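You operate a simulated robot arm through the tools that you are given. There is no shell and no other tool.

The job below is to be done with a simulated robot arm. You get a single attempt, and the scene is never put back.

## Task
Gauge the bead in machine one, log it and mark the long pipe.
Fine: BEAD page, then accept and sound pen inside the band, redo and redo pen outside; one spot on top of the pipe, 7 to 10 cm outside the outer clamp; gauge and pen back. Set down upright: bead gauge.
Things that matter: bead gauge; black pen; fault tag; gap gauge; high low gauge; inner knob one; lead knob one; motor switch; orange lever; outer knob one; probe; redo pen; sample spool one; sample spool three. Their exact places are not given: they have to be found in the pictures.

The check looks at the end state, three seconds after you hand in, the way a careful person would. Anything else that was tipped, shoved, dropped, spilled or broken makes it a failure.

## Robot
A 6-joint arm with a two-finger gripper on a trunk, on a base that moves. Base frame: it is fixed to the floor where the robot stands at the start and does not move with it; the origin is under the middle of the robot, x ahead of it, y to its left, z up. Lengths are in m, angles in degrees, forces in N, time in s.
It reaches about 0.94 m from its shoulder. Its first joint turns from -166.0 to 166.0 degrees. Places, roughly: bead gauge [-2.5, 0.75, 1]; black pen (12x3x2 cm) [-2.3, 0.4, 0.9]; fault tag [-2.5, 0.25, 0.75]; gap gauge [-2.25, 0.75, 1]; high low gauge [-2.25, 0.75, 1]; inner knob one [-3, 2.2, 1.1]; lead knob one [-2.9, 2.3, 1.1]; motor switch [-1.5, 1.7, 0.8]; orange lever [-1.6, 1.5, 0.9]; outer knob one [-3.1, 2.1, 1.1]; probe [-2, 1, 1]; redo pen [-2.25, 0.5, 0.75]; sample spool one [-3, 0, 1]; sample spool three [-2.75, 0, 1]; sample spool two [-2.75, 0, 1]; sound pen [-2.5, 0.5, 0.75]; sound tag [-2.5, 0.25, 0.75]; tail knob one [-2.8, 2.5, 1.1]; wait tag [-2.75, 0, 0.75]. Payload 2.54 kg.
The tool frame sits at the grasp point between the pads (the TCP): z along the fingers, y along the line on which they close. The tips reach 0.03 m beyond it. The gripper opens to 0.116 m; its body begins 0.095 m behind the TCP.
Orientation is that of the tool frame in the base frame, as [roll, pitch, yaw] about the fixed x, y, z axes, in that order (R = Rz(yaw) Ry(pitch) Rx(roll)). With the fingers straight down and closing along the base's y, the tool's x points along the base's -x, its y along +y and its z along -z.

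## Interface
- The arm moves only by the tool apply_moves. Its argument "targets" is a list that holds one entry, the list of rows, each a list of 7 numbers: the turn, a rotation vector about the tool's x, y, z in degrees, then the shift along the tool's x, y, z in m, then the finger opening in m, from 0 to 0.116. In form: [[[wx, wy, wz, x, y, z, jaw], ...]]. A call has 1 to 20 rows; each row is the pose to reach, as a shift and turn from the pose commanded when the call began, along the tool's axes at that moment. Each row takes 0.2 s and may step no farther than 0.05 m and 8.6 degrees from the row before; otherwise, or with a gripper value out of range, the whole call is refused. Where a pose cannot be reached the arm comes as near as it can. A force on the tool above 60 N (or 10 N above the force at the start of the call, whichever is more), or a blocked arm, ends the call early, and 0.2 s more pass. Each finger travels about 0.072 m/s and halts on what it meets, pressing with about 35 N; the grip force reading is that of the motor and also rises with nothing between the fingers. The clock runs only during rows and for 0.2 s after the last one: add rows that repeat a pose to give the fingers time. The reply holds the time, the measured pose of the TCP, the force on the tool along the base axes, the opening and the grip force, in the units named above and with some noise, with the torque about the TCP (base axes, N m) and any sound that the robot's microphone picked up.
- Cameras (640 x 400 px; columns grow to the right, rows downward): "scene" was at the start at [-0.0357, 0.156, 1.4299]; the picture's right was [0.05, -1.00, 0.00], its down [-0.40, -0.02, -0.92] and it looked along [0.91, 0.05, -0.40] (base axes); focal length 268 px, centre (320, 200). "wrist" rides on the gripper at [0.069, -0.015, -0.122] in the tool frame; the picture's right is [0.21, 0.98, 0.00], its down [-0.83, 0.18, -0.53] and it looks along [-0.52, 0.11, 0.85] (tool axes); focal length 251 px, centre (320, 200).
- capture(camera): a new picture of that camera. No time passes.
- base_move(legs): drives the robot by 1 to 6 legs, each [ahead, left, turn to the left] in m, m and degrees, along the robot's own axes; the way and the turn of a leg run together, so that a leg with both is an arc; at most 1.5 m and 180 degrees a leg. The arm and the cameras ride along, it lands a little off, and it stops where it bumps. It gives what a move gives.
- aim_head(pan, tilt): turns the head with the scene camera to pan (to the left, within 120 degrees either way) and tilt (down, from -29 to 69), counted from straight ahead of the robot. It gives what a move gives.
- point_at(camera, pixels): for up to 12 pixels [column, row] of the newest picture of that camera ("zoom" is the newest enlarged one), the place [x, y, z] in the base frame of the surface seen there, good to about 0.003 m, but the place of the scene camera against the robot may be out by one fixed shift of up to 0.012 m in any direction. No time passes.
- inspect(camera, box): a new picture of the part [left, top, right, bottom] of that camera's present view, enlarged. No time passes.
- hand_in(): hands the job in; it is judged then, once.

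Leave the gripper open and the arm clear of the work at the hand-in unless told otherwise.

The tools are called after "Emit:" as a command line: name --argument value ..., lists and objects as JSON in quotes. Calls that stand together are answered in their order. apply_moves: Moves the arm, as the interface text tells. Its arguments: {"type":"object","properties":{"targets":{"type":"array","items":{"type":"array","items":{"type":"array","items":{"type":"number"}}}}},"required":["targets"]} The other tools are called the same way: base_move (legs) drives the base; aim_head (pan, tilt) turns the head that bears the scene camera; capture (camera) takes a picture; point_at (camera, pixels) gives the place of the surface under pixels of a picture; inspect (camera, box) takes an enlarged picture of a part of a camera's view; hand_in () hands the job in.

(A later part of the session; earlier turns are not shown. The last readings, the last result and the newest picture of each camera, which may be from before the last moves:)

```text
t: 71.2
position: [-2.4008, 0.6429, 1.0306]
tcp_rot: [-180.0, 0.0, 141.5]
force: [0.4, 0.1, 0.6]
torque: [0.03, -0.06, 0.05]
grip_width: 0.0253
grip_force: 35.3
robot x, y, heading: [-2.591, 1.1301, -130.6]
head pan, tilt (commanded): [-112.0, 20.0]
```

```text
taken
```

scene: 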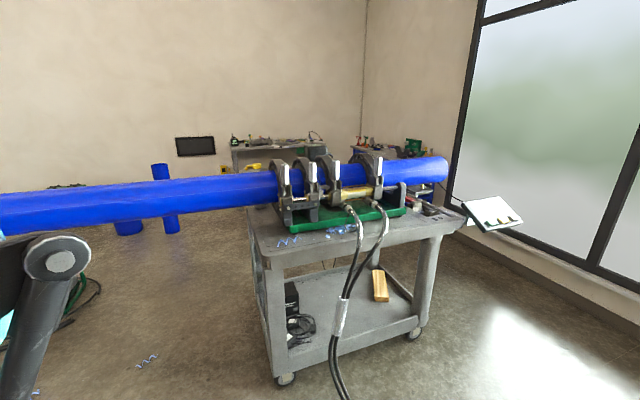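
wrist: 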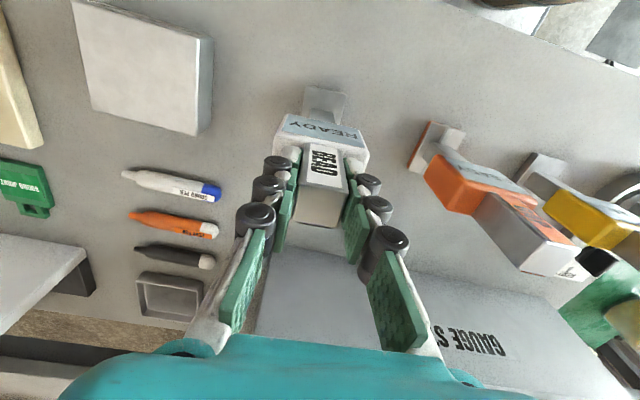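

Gripped at 2.5 cm width. I lift 9 cm and carry it over the check block for a zero check, stopping just above it, and turn the head to watch.

Emit:
apply_moves --targets '[[[0, 0, 0, 0, 0, -0.03, 0.005], [0, 0, 0, 0, 0, -0.06, 0.005], [0, 0, 0, 0, 0, -0.09, 0.005], [0, 0, 0, 0.004, -0.033, -0.09, 0.005], [0, 0, 0, 0.008, -0.066, -0.09, 0.005], [0, 0, 0, 0.012, -0.099, -0.09, 0.005], [0, 0, 0, 0.016, -0.132, -0.09, 0.005], [0, 0, 0, 0.02, -0.163, -0.09, 0.005], [0, 0, 0, 0.02, -0.163, -0.065, 0.005], [0, 0, 0, 0.02, -0.163, -0.055, 0.005], [0, 0, 0, 0.02, -0.163, -0.05, 0.005], [0, 0, 0, 0.02, -0.163, -0.05, 0.005]]]'

Emit:
aim_head --pan 75 --tilt 40

Emit:
capture --camera "scene"

Emit:
capture --camera "wrist"

```text
t: 73.8
position: [-2.5167, 0.5223, 1.0805]
tcp_rot: [-180.0, 0.0, 141.6]
force: [0.1, -0.6, -1.7]
torque: [0.01, -0.01, 0.0]
grip_width: 0.025
grip_force: 35.3
robot x, y, heading: [-2.5895, 1.1299, -130.2]
head pan, tilt (commanded): [-112.0, 20.0]
```

```text
t: 76.5
position: [-2.5162, 0.522, 1.0802]
tcp_rot: [-180.0, 0.0, 141.6]
force: [-0.6, -0.1, -2.7]
torque: [0.0, 0.03, 0.01]
grip_width: 0.0253
grip_force: 34.9
robot x, y, heading: [-2.591, 1.1334, -130.5]
head pan, tilt (commanded): [75.0, 40.0]
```

```text
taken
```

scene: 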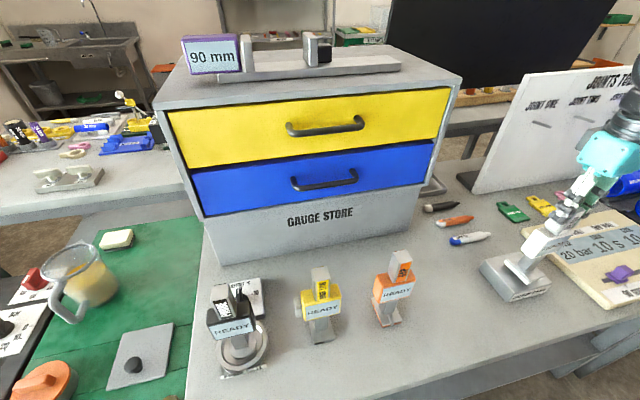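

```text
taken
```

wrist: 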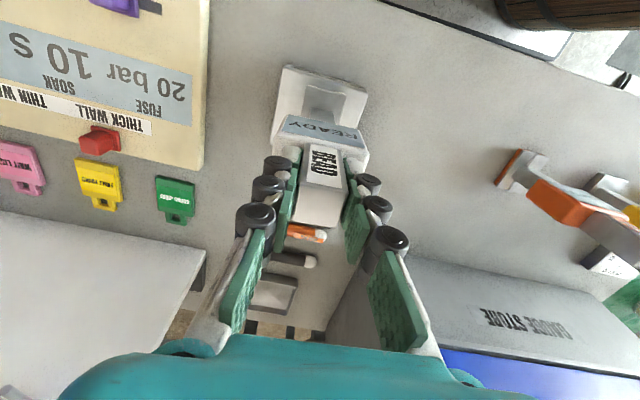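

The gauge hovers over the block. I lower it gently by 8 mm then read the force.

Emit:
apply_moves --targets '[[[0, 0, 0, 0, 0, 0.004, 0.005], [0, 0, 0, 0, 0, 0.008, 0.005], [0, 0, 0, 0, 0, 0.008, 0.005]]]'

Emit:
apply_moves --targets '[[[0, 0, 0, 0, 0, 0.001, 0.005], [0, 0, 0, 0, 0, 0.002, 0.005], [0, 0, 0, 0, 0, 0.002, 0.005]]]'

```text
t: 77.3
position: [-2.5161, 0.5248, 1.0719]
tcp_rot: [180.0, 0.0, 141.6]
force: [-0.3, 0.0, -3.3]
torque: [0.02, 0.0, -0.04]
grip_width: 0.0253
grip_force: 35.1
robot x, y, heading: [-2.5918, 1.1291, -130.7]
head pan, tilt (commanded): [75.0, 40.0]
```

```text
t: 78.1
position: [-2.5157, 0.5235, 1.0684]
tcp_rot: [-180.0, 0.0, 141.6]
force: [3.5, 0.4, 33.3]
torque: [0.03, -0.02, 0.02]
grip_width: 0.0253
grip_force: 35.1
robot x, y, heading: [-2.592, 1.131, -130.6]
head pan, tilt (commanded): [75.0, 40.0]
```

It's in contact with the block (33 N). I'll read the display, then ease off.

Emit:
inspect --camera "wrist" --box '[260, 60, 380, 150]'

Emit:
inspect --camera "scene" --box '[470, 190, 600, 310]'

```text
4.44 times, centred on (320, 105) of wrist
```

zoom: 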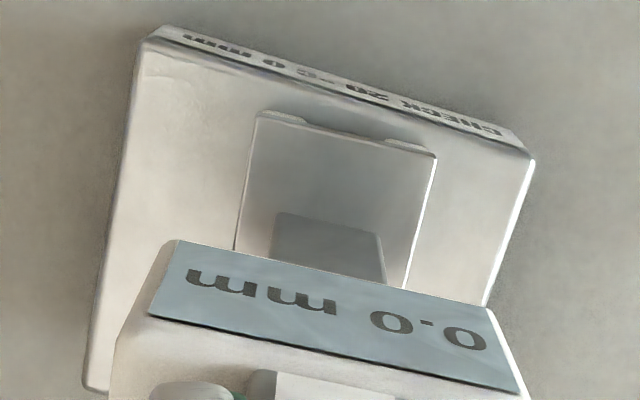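

```text
3.33 times, centred on (535, 250) of scene
```

zoom: 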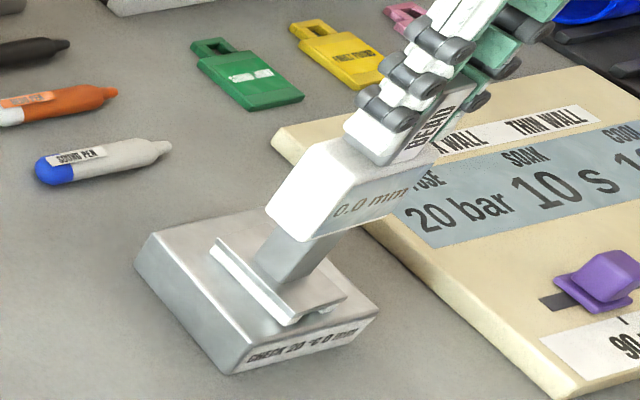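

The gauge reads 0.0 mm on the check block: no offset. Now I lift it 0.3 m, pull it back toward me a little, and look down behind me at the base's rear corner and the hose.

Emit:
apply_moves --targets '[[[0, 0, 0, 0, 0, -0.02, 0.005], [0, 0, 0, 0, 0, -0.06, 0.005], [0, 0, 0, 0, 0, -0.1, 0.005], [0, 0, 0, 0, 0, -0.15, 0.005], [0, 0, 0, 0, 0, -0.2, 0.005], [0, 0, 0, 0, 0, -0.25, 0.005], [0, 0, 0, 0, 0, -0.3, 0.005], [0, 0, 0, 0.04, 0, -0.3, 0.005], [0, 0, 0, 0.08, 0, -0.3, 0.005], [0, 0, 0, 0.08, 0, -0.3, 0.005]]]'

Emit:
aim_head --pan -118 --tilt 50

Emit:
capture --camera "scene"

```text
t: 80.3
position: [-2.5776, 0.5746, 1.3696]
tcp_rot: [-179.9, -0.1, 141.6]
force: [-0.4, 0.0, -3.1]
torque: [-0.02, 0.01, 0.01]
grip_width: 0.0253
grip_force: 35.0
robot x, y, heading: [-2.5921, 1.1327, -130.4]
head pan, tilt (commanded): [75.0, 40.0]
```

```text
t: 83.2
position: [-2.5772, 0.5728, 1.3708]
tcp_rot: [-180.0, 0.0, 141.6]
force: [-0.3, 0.2, -3.2]
torque: [0.0, -0.02, 0.03]
grip_width: 0.0254
grip_force: 35.0
robot x, y, heading: [-2.5891, 1.1311, -130.4]
head pan, tilt (commanded): [-118.0, 50.0]
```

```text
taken
```

scene: 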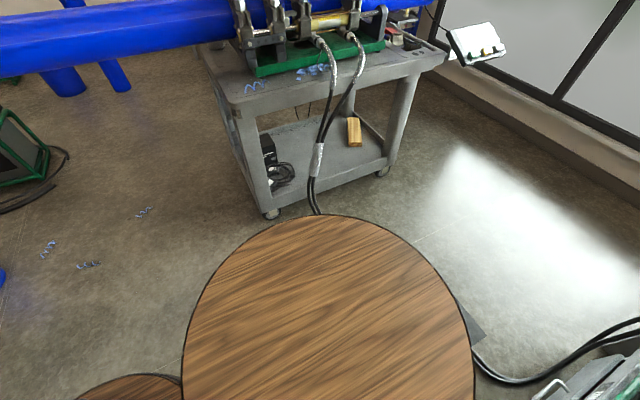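

I'll read the barrel rim, hose, cart leg and the grey corner by (475,325).

Emit:
point_at --camera "scene" --pixels '[[475, 320], [325, 218], [190, 340], [465, 330], [314, 198], [318, 155], [328, 100], [270, 213], [245, 130], [240, 15], [120, 385], [260, 60]]'

Emit:
inspect --camera "scene" --box '[200, 0, 440, 150]'

```text
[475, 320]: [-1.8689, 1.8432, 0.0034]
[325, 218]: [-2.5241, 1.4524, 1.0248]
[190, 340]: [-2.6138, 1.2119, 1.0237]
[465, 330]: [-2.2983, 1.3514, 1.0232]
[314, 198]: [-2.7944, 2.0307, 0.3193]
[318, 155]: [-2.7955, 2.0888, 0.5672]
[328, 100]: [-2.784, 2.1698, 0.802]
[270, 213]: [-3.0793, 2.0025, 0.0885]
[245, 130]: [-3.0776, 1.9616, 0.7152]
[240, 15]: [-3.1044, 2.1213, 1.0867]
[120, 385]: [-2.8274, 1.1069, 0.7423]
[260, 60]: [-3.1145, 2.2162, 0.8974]
```

```text
2.67 times, centred on (320, 75) of scene
```

zoom: 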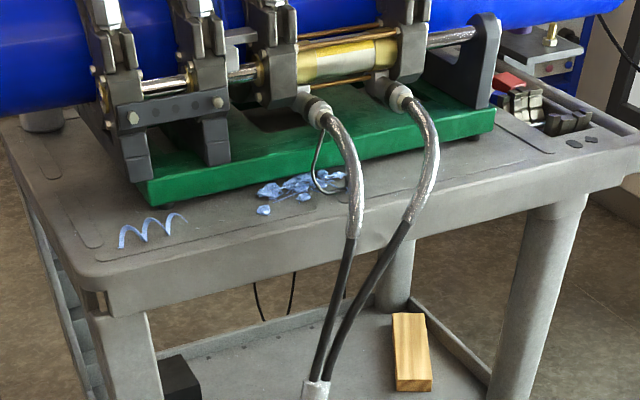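

My base spans about ±0.4 m lengthwise, with the arm's shoulder 0.2 m ahead of centre. It's better to face the other way (+u), so the arm is nearer the bead and clear of the hose. I sidestep right 0.27 m to mid-aisle and turn 180.

Emit:
base_move --legs '[[0, -0.27, 0]]'

Emit:
base_move --legs '[[0, 0, 90], [0, 0, 89.5]]'

Emit:
aim_head --pan 60 --tilt 20

Emit:
capture --camera "scene"

```text
t: 85.0
position: [-2.783, 0.7429, 1.3694]
tcp_rot: [180.0, 0.1, 141.0]
force: [0.9, -0.7, -2.1]
torque: [0.02, 0.0, -0.02]
grip_width: 0.0253
grip_force: 35.5
robot x, y, heading: [-2.7887, 1.2994, -130.8]
head pan, tilt (commanded): [-118.0, 50.0]
```

```text
t: 93.0
position: [-2.7743, 1.8601, 1.3705]
tcp_rot: [180.0, 0.0, -41.3]
force: [0.4, 0.2, -2.8]
torque: [0.0, -0.02, 0.02]
grip_width: 0.0253
grip_force: 34.9
robot x, y, heading: [-2.7878, 1.3058, 46.5]
head pan, tilt (commanded): [-118.0, 50.0]
```

```text
t: 95.7
position: [-2.7739, 1.8602, 1.3702]
tcp_rot: [-180.0, -0.1, -41.3]
force: [0.1, 1.0, -2.8]
torque: [0.0, 0.0, -0.03]
grip_width: 0.0249
grip_force: 35.3
robot x, y, heading: [-2.7927, 1.3033, 46.7]
head pan, tilt (commanded): [60.0, 20.0]
```

```text
taken
```

scene: 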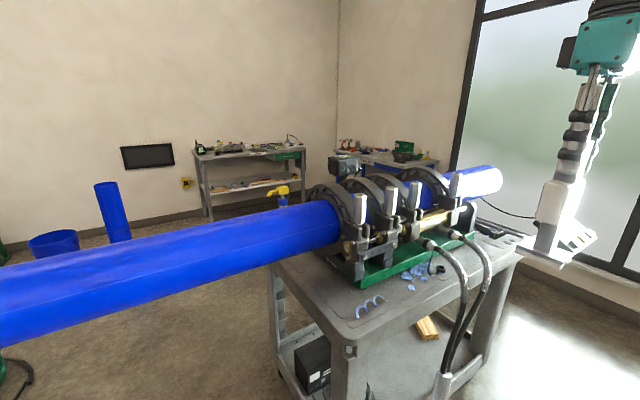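

Now facing back along the aisle with the machine on my left. I zoom on the clamps to find the bead.

Emit:
inspect --camera "scene" --box '[290, 160, 510, 297]'

Emit:
point_at --camera "scene" --pixels '[[330, 188], [362, 180], [388, 176], [430, 172], [300, 205], [330, 202], [358, 200], [376, 195], [395, 190], [412, 190], [360, 205], [390, 200]]'

```text
2.91 times, centred on (400, 228) of scene
```

zoom: 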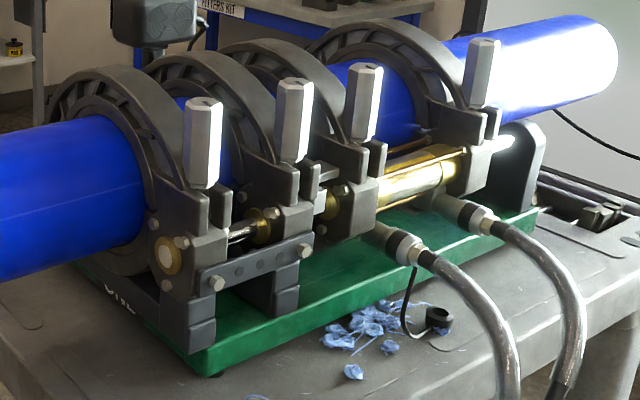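

```text
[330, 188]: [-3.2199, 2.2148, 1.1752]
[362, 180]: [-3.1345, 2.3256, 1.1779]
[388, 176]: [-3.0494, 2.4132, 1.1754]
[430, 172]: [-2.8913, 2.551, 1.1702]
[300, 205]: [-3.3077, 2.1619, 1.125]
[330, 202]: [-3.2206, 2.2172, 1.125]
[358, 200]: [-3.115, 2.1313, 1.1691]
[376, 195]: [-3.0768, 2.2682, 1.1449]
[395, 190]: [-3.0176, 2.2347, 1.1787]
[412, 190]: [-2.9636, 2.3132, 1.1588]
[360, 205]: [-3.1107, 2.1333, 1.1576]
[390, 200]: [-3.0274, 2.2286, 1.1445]
```

Clamp ring tops are at z≈1.178 and the pipe axis near v≈3.85 in bench terms. I raise the gauge 6 cm, then move the base 0.24 m left with a small turn.

Emit:
apply_moves --targets '[[[0, 0, 0, 0, 0, -0.03, 0.005], [0, 0, 0, 0, 0, -0.06, 0.005], [0, 0, 0, 0, 0, -0.06, 0.005]]]'

Emit:
base_move --legs '[[0, 0, 2.3], [0, 0.24, 0]]'

Emit:
capture --camera "wrist"

Emit:
capture --camera "scene"

```text
t: 96.5
position: [-2.7745, 1.861, 1.4285]
tcp_rot: [-180.0, 0.1, -41.2]
force: [0.0, -0.6, -2.7]
torque: [0.03, -0.03, 0.0]
grip_width: 0.0251
grip_force: 34.6
robot x, y, heading: [-2.7896, 1.2984, 46.5]
head pan, tilt (commanded): [60.0, 20.0]
```

```text
t: 98.7
position: [-2.9759, 2.0205, 1.4273]
tcp_rot: [-179.9, 0.1, -39.3]
force: [-0.3, 0.4, -2.5]
torque: [0.01, 0.02, -0.01]
grip_width: 0.0253
grip_force: 34.9
robot x, y, heading: [-2.9709, 1.4594, 48.7]
head pan, tilt (commanded): [60.0, 20.0]
```

```text
taken
```

wrist: 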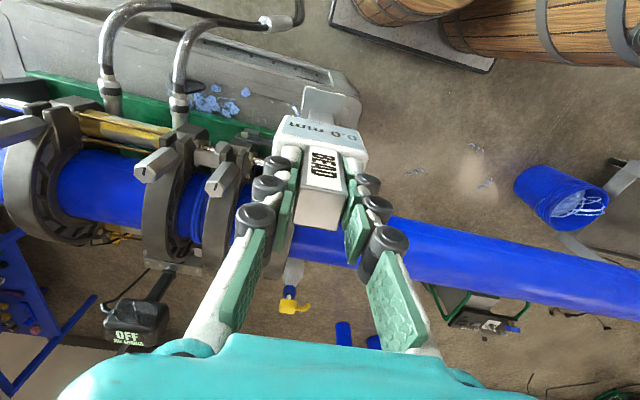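

```text
taken
```

scene: 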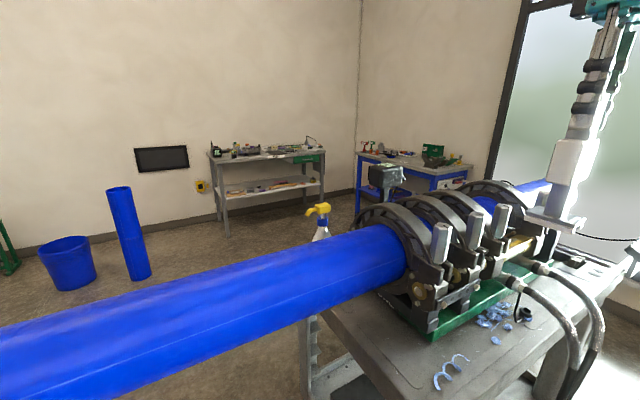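

The gauge now holds its last reading (0.0 mm). In the wrist view the clamps are seen from above; the joint is near (200,195). I zoom there and measure.

Emit:
inspect --camera "wrist" --box '[120, 110, 280, 280]'

Emit:
point_at --camera "wrist" --pixels '[[165, 215], [195, 200], [203, 205], [190, 215], [222, 215], [190, 180], [205, 185], [120, 195], [265, 225], [450, 245], [440, 280], [460, 225]]'

```text
2.35 times, centred on (200, 195) of wrist
```

zoom: 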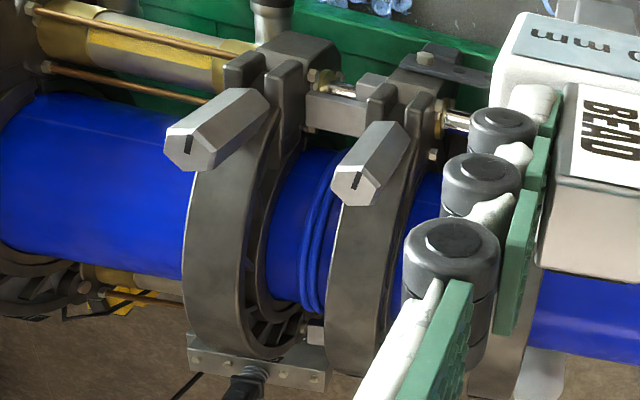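

```text
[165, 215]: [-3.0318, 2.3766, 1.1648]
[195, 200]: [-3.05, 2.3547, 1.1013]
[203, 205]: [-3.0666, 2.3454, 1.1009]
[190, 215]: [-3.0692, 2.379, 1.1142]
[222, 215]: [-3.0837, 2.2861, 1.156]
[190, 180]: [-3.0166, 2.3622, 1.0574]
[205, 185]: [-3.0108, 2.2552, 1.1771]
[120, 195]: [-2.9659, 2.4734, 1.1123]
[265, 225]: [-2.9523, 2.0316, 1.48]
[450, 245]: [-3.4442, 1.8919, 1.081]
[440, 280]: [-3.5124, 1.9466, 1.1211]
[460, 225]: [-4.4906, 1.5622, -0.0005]
```

The bead (double ring) lies between lead and inner clamps. I move the gauge (bottom at z≈1.26, above the clamps) toward it, to view from directly above.

Emit:
apply_moves --targets '[[[0, 0, 0, -0.02, -0.03, 0, 0.005], [0, 0, 0, -0.04, -0.06, 0, 0.005], [0, 0, 0, -0.06, -0.09, 0, 0.005], [0, 0, 0, -0.08, -0.12, 0, 0.005], [0, 0, 0, -0.1, -0.15, 0, 0.005], [0, 0, 0, -0.12, -0.18, 0, 0.005], [0, 0, 0, -0.14, -0.19, 0, 0.005], [0, 0, 0, -0.14, -0.19, 0, 0.005]]]'

Emit:
capture --camera "wrist"

```text
t: 100.5
position: [-2.9458, 2.1938, 1.3554]
tcp_rot: [180.0, 0.0, -39.4]
force: [-0.7, 1.1, -2.0]
torque: [0.02, -0.01, -0.02]
grip_width: 0.0254
grip_force: 34.6
out of reach, approached as far as the arm can: row 2, 3, 4, 5, 6, 7, 8
robot x, y, heading: [-2.972, 1.4584, 48.6]
head pan, tilt (commanded): [60.0, 20.0]
```

```text
taken
```

wrist: 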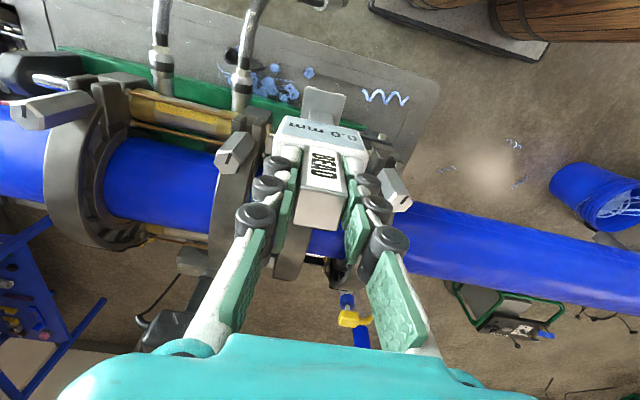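

The arm can't reach the bead from here with the tool straight down (it stopped near (-2.946, 2.194, 1.355)). I'll back off; the plan is to set the gauge back at the bench and re-grip it with the gripper tilted about 45° for more reach. First retract toward me.

Emit:
apply_moves --targets '[[[0, 0, 0, 0.04, 0, 0, 0.005], [0, 0, 0, 0.08, 0.02, 0, 0.005], [0, 0, 0, 0.12, 0.06, 0, 0.005], [0, 0, 0, 0.15, 0.1, 0, 0.005], [0, 0, 0, 0.18, 0.14, 0, 0.005], [0, 0, 0, 0.2, 0.16, 0, 0.005], [0, 0, 0, 0.2, 0.16, 0, 0.005]]]'

```text
refused: row 3 steps farther than a row can; nothing moved
```

A step was too long; I resend with smaller steps.

Emit:
apply_moves --targets '[[[0, 0, 0, 0.04, 0, 0, 0.005], [0, 0, 0, 0.08, 0.02, 0, 0.005], [0, 0, 0, 0.11, 0.055, 0, 0.005], [0, 0, 0, 0.14, 0.09, 0, 0.005], [0, 0, 0, 0.17, 0.125, 0, 0.005], [0, 0, 0, 0.2, 0.16, 0, 0.005], [0, 0, 0, 0.2, 0.16, 0, 0.005]]]'

```text
t: 102.0
position: [-2.8933, 1.9475, 1.356]
tcp_rot: [-179.9, 0.1, -39.3]
force: [0.2, -0.5, -2.8]
torque: [-0.03, -0.01, -0.01]
grip_width: 0.0254
grip_force: 34.8
robot x, y, heading: [-2.968, 1.4622, 48.7]
head pan, tilt (commanded): [60.0, 20.0]
```

Retracted. Now the base goes right 0.25 m and back 0.36 m, toward the gauge bench.

Emit:
base_move --legs '[[0, -0.25, 0.3], [-0.36, 0, 0]]'

```text
t: 105.8
position: [-2.9463, 1.5102, 1.3564]
tcp_rot: [180.0, 0.1, -39.5]
force: [-0.4, -0.1, -1.8]
torque: [-0.04, 0.02, 0.0]
grip_width: 0.0253
grip_force: 34.4
robot x, y, heading: [-3.0247, 1.0243, 48.2]
head pan, tilt (commanded): [60.0, 20.0]
```

The base is set. I swing the arm with the gauge around the front toward the bench, first half.

Emit:
apply_moves --targets '[[[0, 0, 6.9, 0.0191, -0.0289, 0, 0.005], [0, 0, 13.8, 0.0414, -0.0562, 0, 0.005], [0, 0, 20.7, 0.0668, -0.0816, 0, 0.005], [0, 0, 27.6, 0.0952, -0.1046, 0, 0.005], [0, 0, 34.5, 0.1263, -0.1249, 0, 0.005], [0, 0, 41.4, 0.1598, -0.1422, 0, 0.005], [0, 0, 48.3, 0.1955, -0.1563, 0, 0.005], [0, 0, 55.2, 0.2331, -0.1669, 0, 0.005], [0, 0, 62.1, 0.2721, -0.1737, 0, 0.005], [0, 0, 69.0, 0.3123, -0.1766, 0, 0.005], [0, 0, 75.9, 0.3532, -0.1753, 0, 0.005], [0, 0, 82.8, 0.3943, -0.1698, 0, 0.005], [0, 0, 89.7, 0.4353, -0.1601, 0, 0.005], [0, 0, 96.6, 0.4757, -0.1461, 0, 0.005], [0, 0, 96.6, 0.4757, -0.1461, 0, 0.005]]]'

```text
t: 109.0
position: [-2.4881, 1.3184, 1.3559]
tcp_rot: [180.0, 0.1, -136.2]
force: [-0.7, -1.2, -2.5]
torque: [-0.01, 0.0, 0.0]
grip_width: 0.0252
grip_force: 34.7
robot x, y, heading: [-3.0285, 1.0191, 48.5]
head pan, tilt (commanded): [60.0, 20.0]
```

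Good. Second half of the swing, out to directly above the gauge's home spot.

Emit:
apply_moves --targets '[[[0, 0, 4.33, -0.0022, -0.031, 0, 0.005], [0, 0, 8.66, -0.002, -0.0628, 0, 0.005], [0, 0, 12.99, 0.0007, -0.0954, 0, 0.005], [0, 0, 17.32, 0.0059, -0.1286, 0, 0.005], [0, 0, 21.65, 0.0137, -0.162, 0, 0.005], [0, 0, 25.98, 0.0242, -0.1956, 0, 0.005], [0, 0, 30.31, 0.0375, -0.2292, 0, 0.005], [0, 0, 34.64, 0.0535, -0.2625, 0, 0.005], [0, 0, 38.97, 0.0723, -0.2952, 0, 0.005], [0, 0, 43.3, 0.0939, -0.3273, 0, 0.005], [0, 0, 47.63, 0.1182, -0.3585, 0, 0.005], [0, 0, 51.96, 0.1452, -0.3884, 0, 0.005], [0, 0, 56.29, 0.1749, -0.417, 0, 0.005], [0, 0, 60.62, 0.2072, -0.4441, 0, 0.005], [0, 0, 64.95, 0.2421, -0.4695, 0, 0.005], [0, 0, 69.28, 0.2792, -0.4927, 0, 0.005], [0, 0, 73.61, 0.3188, -0.5137, 0, 0.005], [0, 0, 77.94, 0.3605, -0.5325, 0, 0.005], [0, 0, 82.2, 0.4041, -0.5485, 0, 0.005]]]'

Emit:
capture --camera "wrist"

```text
t: 113.0
position: [-2.4176, 0.6687, 1.3159]
tcp_rot: [-180.0, 0.0, 141.9]
force: [2.6, 0.2, -4.2]
torque: [-0.03, 0.14, 0.0]
grip_width: 0.025
grip_force: 35.3
out of reach, approached as far as the arm can: row 16, 17, 18, 19
robot x, y, heading: [-3.0265, 1.0224, 48.5]
head pan, tilt (commanded): [60.0, 20.0]
```

```text
taken
```

wrist: 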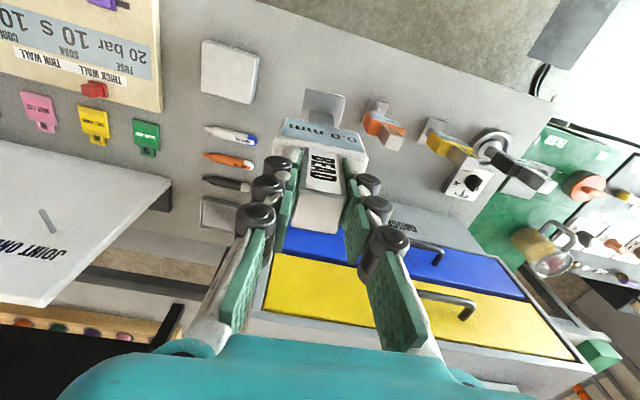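

Slightly short at this height, as expected. I lower first, then go to the home spot at z 1.06.

Emit:
apply_moves --targets '[[[0, 0, 0, 0, 0, 0.04, 0.005], [0, 0, 0, 0, 0, 0.08, 0.005], [0, 0, 0, -0.01, -0.003, 0.12, 0.005], [0, 0, 0, -0.02, -0.006, 0.16, 0.005], [0, 0, 0, -0.03, -0.01, 0.2, 0.005], [0, 0, 0, -0.03, -0.01, 0.24, 0.005], [0, 0, 0, -0.03, -0.01, 0.256, 0.005], [0, 0, 0, -0.03, -0.01, 0.256, 0.005]]]'

```text
t: 114.8
position: [-2.4044, 0.6432, 1.0611]
tcp_rot: [-180.0, 0.0, 141.6]
force: [-0.4, -0.7, -3.2]
torque: [0.06, 0.03, 0.03]
grip_width: 0.025
grip_force: 35.0
robot x, y, heading: [-3.0257, 1.0189, 48.8]
head pan, tilt (commanded): [60.0, 20.0]
```

Now lower to just above the bench and then feel for contact.

Emit:
apply_moves --targets '[[[0, 0, 0, 0, 0, 0.015, 0.005], [0, 0, 0, 0, 0, 0.025, 0.005], [0, 0, 0, 0, 0, 0.028, 0.005], [0, 0, 0, 0, 0, 0.028, 0.005]]]'

Emit:
apply_moves --targets '[[[0, 0, 0, 0, 0, 0.001, 0.005], [0, 0, 0, 0, 0, 0.002, 0.005], [0, 0, 0, 0, 0, 0.002, 0.005]]]'

```text
t: 115.8
position: [-2.4038, 0.643, 1.0322]
tcp_rot: [180.0, 0.0, 141.6]
force: [0.0, 0.0, -2.4]
torque: [0.04, 0.0, -0.03]
grip_width: 0.0252
grip_force: 35.3
robot x, y, heading: [-3.0257, 1.023, 48.6]
head pan, tilt (commanded): [60.0, 20.0]
```

```text
t: 116.6
position: [-2.4036, 0.6424, 1.0294]
tcp_rot: [-180.0, 0.0, 141.7]
force: [-0.4, 0.4, -2.8]
torque: [0.0, 0.01, 0.0]
grip_width: 0.0254
grip_force: 34.7
robot x, y, heading: [-3.0265, 1.0177, 48.5]
head pan, tilt (commanded): [60.0, 20.0]
```

No contact yet; lower another 2 mm in fine steps.

Emit:
apply_moves --targets '[[[0, 0, 0, 0, 0, 0.0005, 0.005], [0, 0, 0, 0, 0, 0.001, 0.005], [0, 0, 0, 0, 0, 0.001, 0.005]]]'

```text
t: 117.4
position: [-2.4033, 0.6439, 1.0297]
tcp_rot: [-180.0, 0.0, 141.8]
force: [-0.6, 0.0, -3.8]
torque: [0.02, 0.01, -0.02]
grip_width: 0.0253
grip_force: 34.9
robot x, y, heading: [-3.0269, 1.0212, 48.4]
head pan, tilt (commanded): [60.0, 20.0]
```

Emit:
apply_moves --targets '[[[0, 0, 0, 0, 0, 0.0005, 0.005], [0, 0, 0, 0, 0, 0.001, 0.005], [0, 0, 0, 0, 0, 0.001, 0.005]]]'

```text
t: 118.2
position: [-2.4043, 0.6434, 1.028]
tcp_rot: [-180.0, -0.1, 141.6]
force: [1.6, 2.0, 15.2]
torque: [-0.24, -0.55, 0.1]
grip_width: 0.0254
grip_force: 35.0
robot x, y, heading: [-3.03, 1.0265, 48.3]
head pan, tilt (commanded): [60.0, 20.0]
```

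Contact felt (about 18 N). I open the fingers gently and look.

Emit:
apply_moves --targets '[[[0, 0, 0, 0, 0, 0, 0.03], [0, 0, 0, 0, 0, 0, 0.05], [0, 0, 0, 0, 0, 0, 0.06], [0, 0, 0, 0, 0, 0, 0.06]]]'

Emit:
capture --camera "wrist"

```text
t: 119.2
position: [-2.4031, 0.6434, 1.0275]
tcp_rot: [-180.0, 0.0, 141.6]
force: [-0.4, 0.7, 0.5]
torque: [-0.02, 0.01, 0.01]
grip_width: 0.0601
grip_force: 0.0
robot x, y, heading: [-3.0266, 1.0213, 48.5]
head pan, tilt (commanded): [60.0, 20.0]
```

```text
taken
```

wrist: 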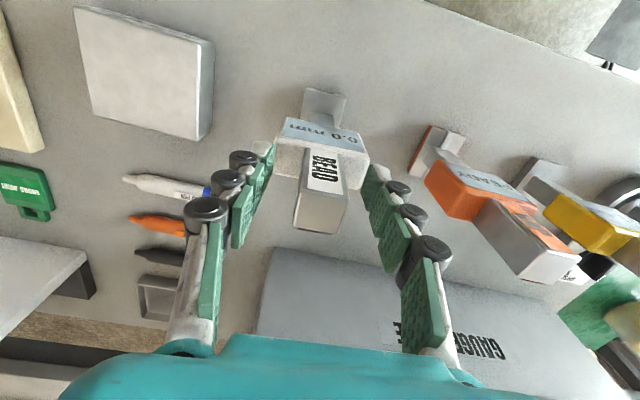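

The gauge stands upright. I now raise 3 cm while tilting the gripper 45° (palm toward me), to re-grip the handle with more reach.

Emit:
apply_moves --targets '[[[0, 0, 0, 0, 0, -0.02, 0.06], [0, 0, 0, 0, 0, -0.03, 0.06], [0, -7.5, 0, 0, 0, -0.03, 0.06], [0, -15, 0, 0, 0, -0.03, 0.06], [0, -22.5, 0, 0, 0, -0.03, 0.06], [0, -30, 0, 0, 0, -0.03, 0.06], [0, -37.5, 0, 0, 0, -0.03, 0.06], [0, -45, 0, 0, 0, -0.03, 0.06], [0, -45, 0, 0, 0, -0.03, 0.06]]]'

Emit:
capture --camera "wrist"

```text
t: 121.2
position: [-2.4047, 0.6432, 1.0583]
tcp_rot: [179.9, 45.2, 141.6]
force: [-0.1, -0.9, 0.2]
torque: [-0.02, 0.0, -0.04]
grip_width: 0.0603
grip_force: 0.0
robot x, y, heading: [-3.0287, 1.0231, 48.4]
head pan, tilt (commanded): [60.0, 20.0]
```

```text
taken
```

wrist: 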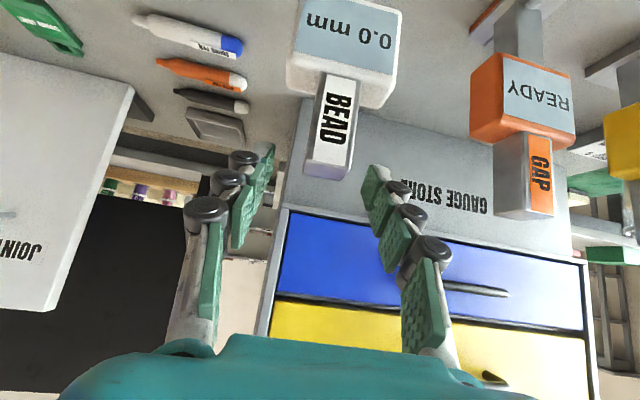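

I see the gauge upright with label BEAD, its handle end near (328,165). I'll measure it for the tilted grip.

Emit:
point_at --camera "wrist" --pixels '[[338, 95], [335, 125], [332, 155], [318, 100], [360, 95], [330, 168], [328, 176], [310, 168], [348, 172], [345, 30], [300, 75], [390, 90]]'

```text
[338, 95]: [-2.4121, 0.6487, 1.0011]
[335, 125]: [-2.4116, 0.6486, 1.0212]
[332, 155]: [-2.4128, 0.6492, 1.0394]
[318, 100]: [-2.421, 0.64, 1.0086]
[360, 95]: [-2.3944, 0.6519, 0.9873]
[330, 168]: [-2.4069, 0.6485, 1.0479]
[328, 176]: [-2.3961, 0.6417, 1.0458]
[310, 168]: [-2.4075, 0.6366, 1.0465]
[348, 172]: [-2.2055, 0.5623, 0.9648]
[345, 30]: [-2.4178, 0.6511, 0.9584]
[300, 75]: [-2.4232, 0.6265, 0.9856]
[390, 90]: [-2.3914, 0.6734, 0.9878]
```

The handle centre matches the TCP in plan. I lower 3 cm vertically (both tool x and z by 0.0212) and close.

Emit:
apply_moves --targets '[[[0, 0, 0, 0.007, 0, 0.007, 0.06], [0, 0, 0, 0.014, 0, 0.014, 0.06], [0, 0, 0, 0.0212, 0, 0.0212, 0.06], [0, 0, 0, 0.0212, 0, 0.0212, 0.05]]]'

Emit:
apply_moves --targets '[[[0, 0, 0, 0, 0, 0, 0.03], [0, 0, 0, 0, 0, 0, 0.015], [0, 0, 0, 0, 0, 0, 0.005], [0, 0, 0, 0, 0, 0, 0.005], [0, 0, 0, 0, 0, 0, 0.005]]]'

Emit:
capture --camera "wrist"

```text
t: 122.2
position: [-2.4052, 0.6436, 1.0268]
tcp_rot: [-179.9, 45.0, 141.6]
force: [0.6, -0.4, -0.6]
torque: [-0.02, 0.0, 0.0]
grip_width: 0.0501
grip_force: 0.2
robot x, y, heading: [-3.027, 1.0227, 48.5]
head pan, tilt (commanded): [60.0, 20.0]
```

```text
t: 123.4
position: [-2.405, 0.6428, 1.0283]
tcp_rot: [-180.0, 44.9, 141.7]
force: [-0.3, 0.4, 0.3]
torque: [0.05, -0.04, -0.03]
grip_width: 0.0253
grip_force: 35.1
robot x, y, heading: [-3.025, 1.0243, 48.6]
head pan, tilt (commanded): [60.0, 20.0]
```

```text
taken
```

wrist: 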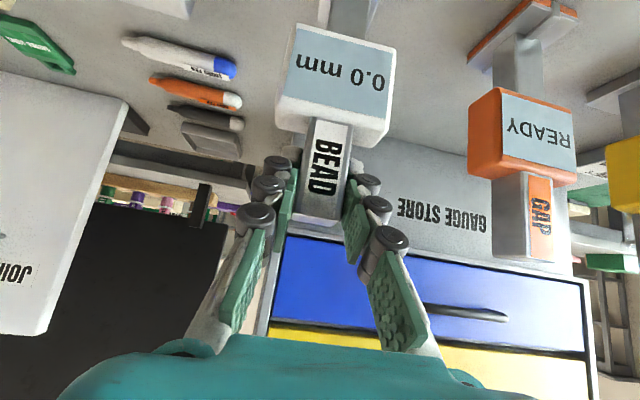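

Re-gripped at 45°. I lift 0.33 m and pull the gauge back toward the arm's shoulder.

Emit:
apply_moves --targets '[[[0, 0, 0, -0.0333, 0, -0.0333, 0.005], [0, 0, 0, -0.0666, 0, -0.0666, 0.005], [0, 0, 0, -0.1, 0, -0.1, 0.005], [0, 0, 0, -0.1333, 0, -0.1333, 0.005], [0, 0, 0, -0.1666, 0, -0.1666, 0.005], [0, 0, 0, -0.2, 0, -0.2, 0.005], [0, 0, 0, -0.2333, 0, -0.2333, 0.005], [0, 0, 0, -0.2054, 0.0063, -0.2612, 0.005], [0, 0, 0, -0.1775, 0.0126, -0.2891, 0.005], [0, 0, 0, -0.1496, 0.0189, -0.317, 0.005], [0, 0, 0, -0.1217, 0.0252, -0.3449, 0.005], [0, 0, 0, -0.0937, 0.0313, -0.3729, 0.005], [0, 0, 0, -0.0937, 0.0313, -0.3729, 0.005]]]'

Emit:
capture --camera "wrist"

```text
t: 126.2
position: [-2.5336, 0.7891, 1.3562]
tcp_rot: [-179.9, 45.0, 141.6]
force: [-0.2, 0.0, -3.1]
torque: [-0.01, 0.01, -0.02]
grip_width: 0.0252
grip_force: 35.8
robot x, y, heading: [-3.0309, 1.0233, 48.4]
head pan, tilt (commanded): [60.0, 20.0]
```

```text
taken
```

wrist: 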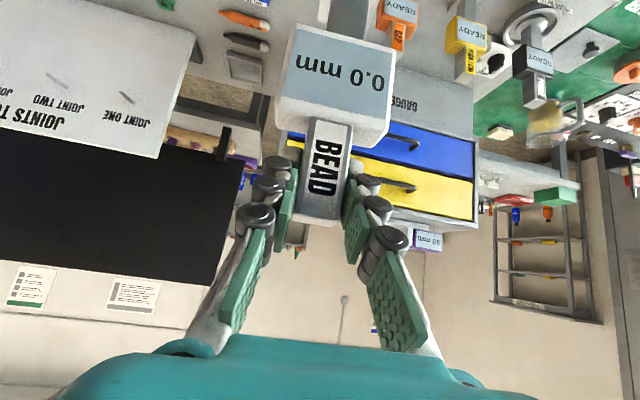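

Next the swing back around the front to the machine side, first half, keeping the 45° tilt.

Emit:
apply_moves --targets '[[[-3.917, 0, -3.917, -0.0033, 0.0463, 0.0033, 0.005], [-7.835, 0, -7.835, -0.0037, 0.0928, 0.0037, 0.005], [-11.752, 0, -11.752, -0.0013, 0.1392, 0.0013, 0.005], [-15.67, 0, -15.67, 0.0042, 0.185, -0.0042, 0.005], [-19.587, 0, -19.587, 0.0123, 0.2301, -0.0123, 0.005], [-23.504, 0, -23.504, 0.0233, 0.2739, -0.0233, 0.005], [-27.422, 0, -27.422, 0.0369, 0.3162, -0.0369, 0.005], [-31.339, 0, -31.339, 0.0532, 0.3567, -0.0532, 0.005], [-35.257, 0, -35.257, 0.0718, 0.3949, -0.0718, 0.005], [-39.174, 0, -39.174, 0.0928, 0.4307, -0.0928, 0.005], [-43.091, 0, -43.091, 0.116, 0.4638, -0.116, 0.005], [-47.009, 0, -47.009, 0.1411, 0.4938, -0.1411, 0.005], [-50.926, 0, -50.926, 0.168, 0.5206, -0.168, 0.005], [-54.844, 0, -54.844, 0.1964, 0.5439, -0.1964, 0.005], [-58.761, 0, -58.761, 0.2262, 0.5637, -0.2262, 0.005], [-62.68, 0, -62.68, 0.2571, 0.5796, -0.2571, 0.005]]]'

```text
t: 129.6
position: [-2.4666, 1.4686, 1.3573]
tcp_rot: [180.0, 45.0, -129.6]
force: [-0.4, 0.6, -1.7]
torque: [0.0, 0.02, -0.02]
grip_width: 0.0254
grip_force: 34.4
robot x, y, heading: [-3.0252, 1.0203, 48.7]
head pan, tilt (commanded): [60.0, 20.0]
```

Second half of the swing, to the machine side, square with the pipe.

Emit:
apply_moves --targets '[[[-3.917, 0, -3.917, -0.0073, 0.0442, 0.0073, 0.005], [-7.835, 0, -7.835, -0.0118, 0.0893, 0.0118, 0.005], [-11.752, 0, -11.752, -0.0136, 0.1346, 0.0136, 0.005], [-15.67, 0, -15.67, -0.0125, 0.1801, 0.0125, 0.005], [-19.587, 0, -19.587, -0.0086, 0.2252, 0.0086, 0.005], [-23.504, 0, -23.504, -0.002, 0.2697, 0.002, 0.005], [-27.422, 0, -27.422, 0.0074, 0.3132, -0.0074, 0.005], [-31.339, 0, -31.339, 0.0193, 0.3553, -0.0193, 0.005], [-35.257, 0, -35.257, 0.0339, 0.3959, -0.0339, 0.005], [-39.174, 0, -39.174, 0.0508, 0.4345, -0.0508, 0.005], [-43.091, 0, -43.091, 0.0701, 0.4708, -0.0701, 0.005], [-47.009, 0, -47.009, 0.0916, 0.5046, -0.0916, 0.005], [-50.926, 0, -50.926, 0.115, 0.5357, -0.115, 0.005], [-54.844, 0, -54.844, 0.1404, 0.5637, -0.1404, 0.005], [-58.761, 0, -58.761, 0.1673, 0.5885, -0.1673, 0.005], [-62.65, 0, -62.65, 0.1957, 0.6099, -0.1957, 0.005]]]'

Emit:
capture --camera "wrist"

```text
t: 133.0
position: [-3.1145, 1.643, 1.3574]
tcp_rot: [-179.9, 45.0, -41.0]
force: [0.6, 0.0, -2.9]
torque: [-0.07, -0.02, -0.02]
grip_width: 0.0252
grip_force: 34.7
robot x, y, heading: [-3.0273, 1.0254, 48.3]
head pan, tilt (commanded): [60.0, 20.0]
```

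```text
taken
```

wrist: 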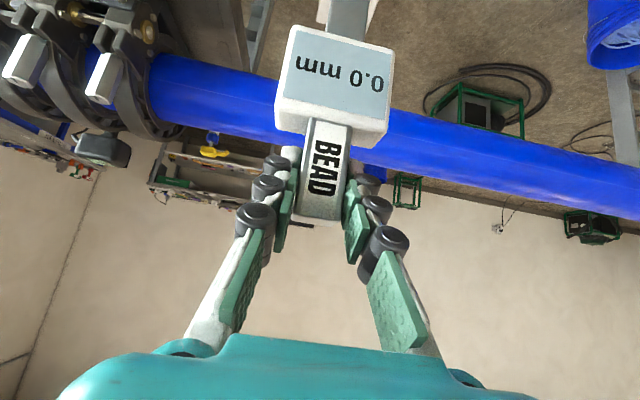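

All good. I raise 5 cm, then drive the base ahead 0.36 m and left 0.24 m to the machine.

Emit:
apply_moves --targets '[[[0, 0, 0, -0.018, 0, -0.018, 0.005], [0, 0, 0, -0.036, 0, -0.036, 0.005], [0, 0, 0, -0.036, 0, -0.036, 0.005]]]'

Emit:
base_move --legs '[[0.36, 0, 0.7], [0, 0.24, 0]]'

Emit:
capture --camera "wrist"

```text
t: 133.8
position: [-3.115, 1.6436, 1.4076]
tcp_rot: [180.0, 45.0, -41.1]
force: [0.6, 0.3, -2.6]
torque: [-0.01, 0.0, 0.0]
grip_width: 0.0254
grip_force: 35.3
robot x, y, heading: [-3.0268, 1.027, 48.6]
head pan, tilt (commanded): [60.0, 20.0]
```

```text
t: 137.5
position: [-3.0749, 2.0711, 1.4079]
tcp_rot: [-180.0, 45.0, -40.1]
force: [0.0, -0.4, -2.3]
torque: [-0.04, -0.06, -0.01]
grip_width: 0.0253
grip_force: 34.8
robot x, y, heading: [-2.9746, 1.4566, 49.4]
head pan, tilt (commanded): [60.0, 20.0]
```

```text
taken
```

wrist: 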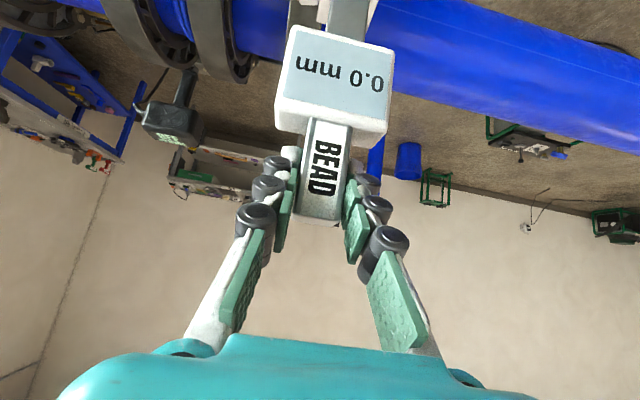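

I need a precise bead location. I'll look with the head camera toward the clamps.

Emit:
aim_head --pan 38 --tilt 22

Emit:
capture --camera "scene"

Emit:
inspect --camera "scene" --box '[240, 130, 440, 255]'

```text
t: 138.4
position: [-3.0745, 2.0715, 1.4072]
tcp_rot: [180.0, 45.0, -40.1]
force: [-0.9, -0.3, -3.2]
torque: [-0.04, -0.04, -0.03]
grip_width: 0.0252
grip_force: 35.3
robot x, y, heading: [-2.9751, 1.4535, 49.5]
head pan, tilt (commanded): [38.0, 22.0]
```

```text
taken
```

scene: 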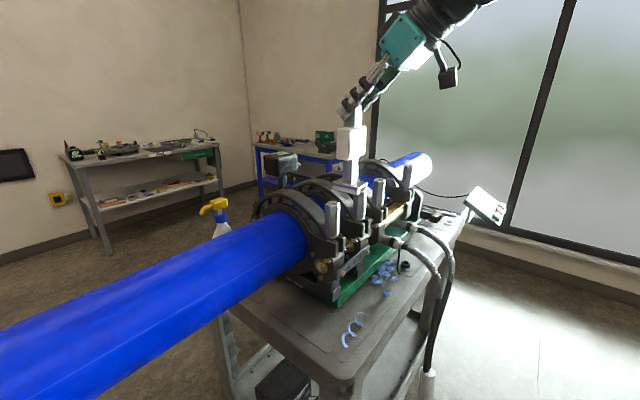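

```text
3.20 times, centred on (340, 192) of scene
```

zoom: 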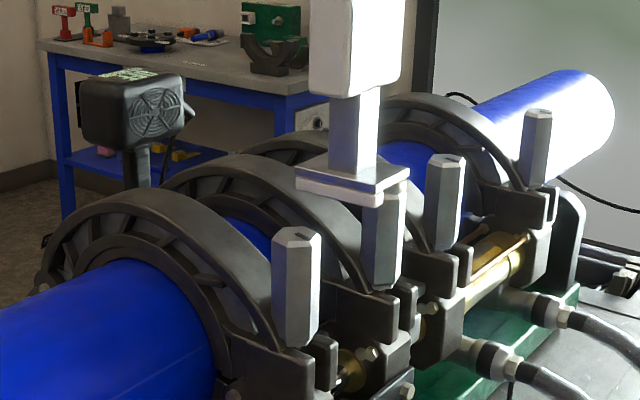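

The inner clamp hides the bead from the head. I'll use the wrist camera: back off slightly and shift so the bead appears beside the gauge.

Emit:
apply_moves --targets '[[[0, 0, 0, 0.007, -0.025, -0.028, 0.005], [0, 0, 0, 0.0142, -0.05, -0.0566, 0.005], [0, 0, 0, 0.0142, -0.05, -0.0566, 0.005]]]'

Emit:
capture --camera "wrist"

Emit:
inspect --camera "wrist" --box '[140, 0, 300, 100]'

```text
t: 139.2
position: [-3.0051, 2.0757, 1.4376]
tcp_rot: [180.0, 45.0, -40.2]
force: [0.5, 0.6, -2.0]
torque: [-0.01, 0.01, 0.0]
grip_width: 0.0253
grip_force: 35.6
robot x, y, heading: [-2.9735, 1.4504, 49.6]
head pan, tilt (commanded): [38.0, 22.0]
```

```text
taken
```

wrist: 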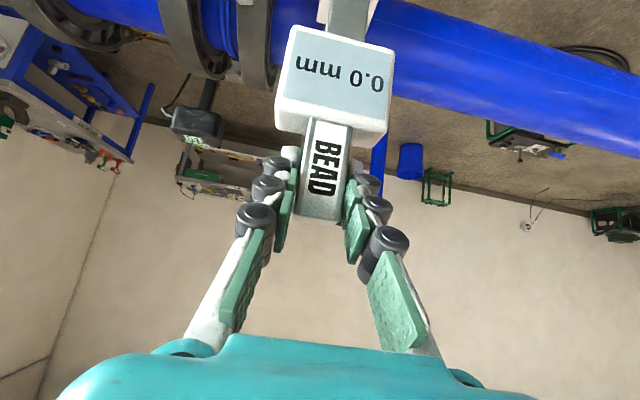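

```text
4.00 times, centred on (220, 50) of wrist
```

zoom: 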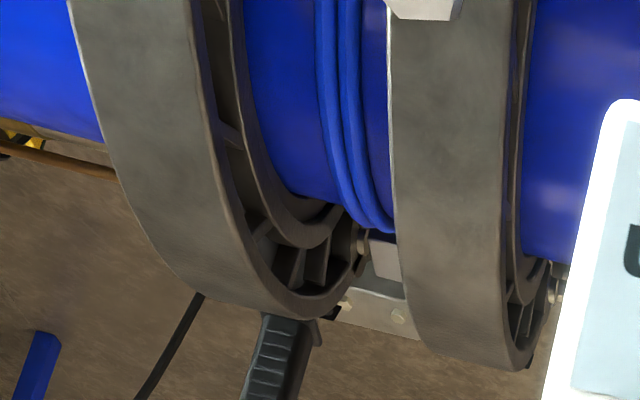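

The bead (double blue ring) is clear in this view near zoom (340,80). I measure the bead, the pipe either side and the clamp edges.

Emit:
point_at --camera "zoom" --pixels '[[338, 10], [339, 40], [341, 80], [348, 130], [358, 180], [290, 40], [375, 40], [300, 120], [150, 60], [440, 60], [450, 150], [180, 150]]'

```text
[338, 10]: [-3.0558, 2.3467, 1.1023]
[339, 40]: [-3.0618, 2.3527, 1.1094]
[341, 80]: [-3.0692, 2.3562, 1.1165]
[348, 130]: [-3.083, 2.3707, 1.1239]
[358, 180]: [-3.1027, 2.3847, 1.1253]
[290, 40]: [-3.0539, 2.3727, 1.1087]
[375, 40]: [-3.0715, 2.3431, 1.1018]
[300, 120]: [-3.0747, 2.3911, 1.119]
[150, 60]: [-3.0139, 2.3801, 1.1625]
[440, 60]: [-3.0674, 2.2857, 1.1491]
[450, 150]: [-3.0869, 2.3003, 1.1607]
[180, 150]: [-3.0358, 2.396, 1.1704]
```

The bead is at bench coordinate u≈-0.231, with the pipe axis at v≈3.898, top z≈1.12 (radius ~6.3 cm). I check the free gap between the clamp rings.

Emit:
point_at --camera "zoom" --pixels '[[396, 60], [398, 140], [496, 60], [405, 200], [190, 60], [205, 130], [215, 180], [80, 30], [325, 60], [352, 60], [338, 62], [420, 8]]'

```text
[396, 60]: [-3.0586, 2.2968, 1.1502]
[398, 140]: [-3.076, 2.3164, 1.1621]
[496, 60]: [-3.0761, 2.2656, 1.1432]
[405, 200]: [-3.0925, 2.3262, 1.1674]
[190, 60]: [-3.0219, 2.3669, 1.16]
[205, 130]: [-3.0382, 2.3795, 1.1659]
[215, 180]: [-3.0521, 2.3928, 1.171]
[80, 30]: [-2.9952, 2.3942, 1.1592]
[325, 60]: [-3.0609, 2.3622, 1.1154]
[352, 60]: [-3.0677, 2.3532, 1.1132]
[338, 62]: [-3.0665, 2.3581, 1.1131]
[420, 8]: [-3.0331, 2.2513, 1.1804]
```

The gap is 7.5 cm with the bead in the middle. I carry the gauge above it at z 1.385 (foot about 4 cm above the clamp tops).

Emit:
apply_moves --targets '[[[0.07, 0, 0.07, -0.0188, -0.0218, 0.0281, 0.005], [0.13, 0, 0.13, -0.0377, -0.0437, 0.0563, 0.005], [0.2, 0, 0.2, -0.0566, -0.0656, 0.0844, 0.005], [0.27, 0, 0.27, -0.0754, -0.0874, 0.1126, 0.005], [0.33, 0, 0.33, -0.0943, -0.1093, 0.1407, 0.005], [0.4, 0, 0.4, -0.1131, -0.1311, 0.1688, 0.005], [0.47, 0, 0.47, -0.132, -0.153, 0.197, 0.005], [0.53, 0, 0.53, -0.1508, -0.1748, 0.2251, 0.005], [0.53, 0, 0.53, -0.1508, -0.1748, 0.2251, 0.005]]]'

Emit:
capture --camera "wrist"

Emit:
capture --camera "scene"

```text
t: 141.2
position: [-3.0924, 2.3698, 1.3677]
tcp_rot: [180.0, 45.0, -40.9]
force: [-0.2, -0.8, -2.6]
torque: [0.02, -0.03, -0.01]
grip_width: 0.0256
grip_force: 35.0
out of reach, approached as far as the arm can: row 8, 9
robot x, y, heading: [-2.9785, 1.4565, 49.0]
head pan, tilt (commanded): [38.0, 22.0]
```

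```text
taken
```

wrist: 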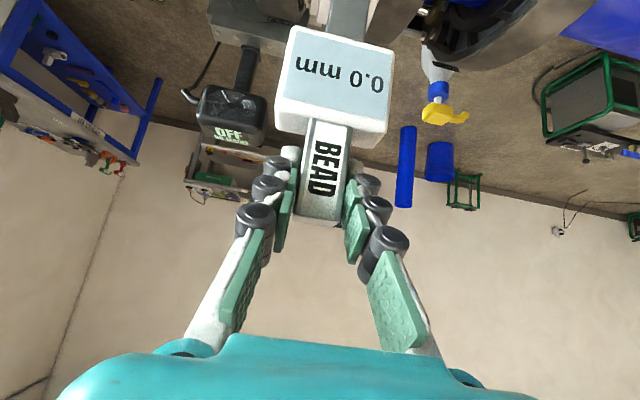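

```text
taken
```

scene: 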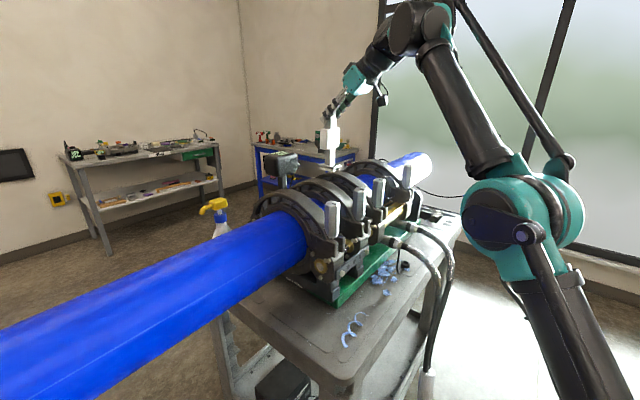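

It's nearly there and above the gap (u≈-0.237). I go slightly left/forward and lower to z 1.305, foot about 1.7 cm above the pipe.

Emit:
apply_moves --targets '[[[0, 0, 0, 0.002, -0.0063, 0.015, 0.005], [0, 0, 0, 0.014, -0.0063, 0.027, 0.005], [0, 0, 0, 0.026, -0.0063, 0.039, 0.005], [0, 0, 0, 0.0378, -0.0063, 0.051, 0.005], [0, 0, 0, 0.0378, -0.0063, 0.051, 0.005]]]'

Emit:
capture --camera "wrist"

Emit:
inspect --camera "scene" --box '[240, 90, 440, 215]'

```text
t: 142.4
position: [-3.0943, 2.3792, 1.3091]
tcp_rot: [180.0, 45.1, -40.9]
force: [-0.1, -0.1, -2.7]
torque: [0.03, 0.0, 0.01]
grip_width: 0.0254
grip_force: 34.9
robot x, y, heading: [-2.9772, 1.4487, 49.3]
head pan, tilt (commanded): [38.0, 22.0]
```

```text
taken
```

wrist: 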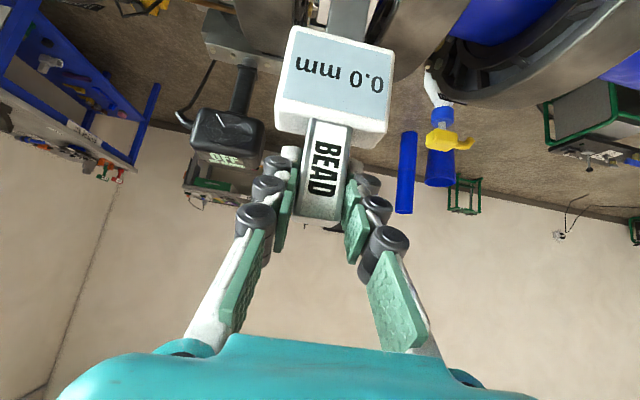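

```text
3.20 times, centred on (340, 152) of scene
```

zoom: 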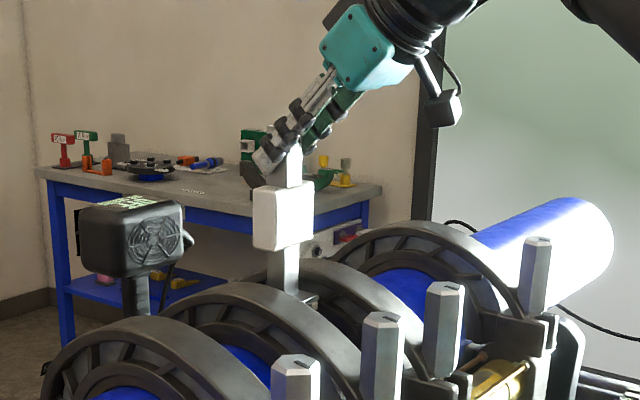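

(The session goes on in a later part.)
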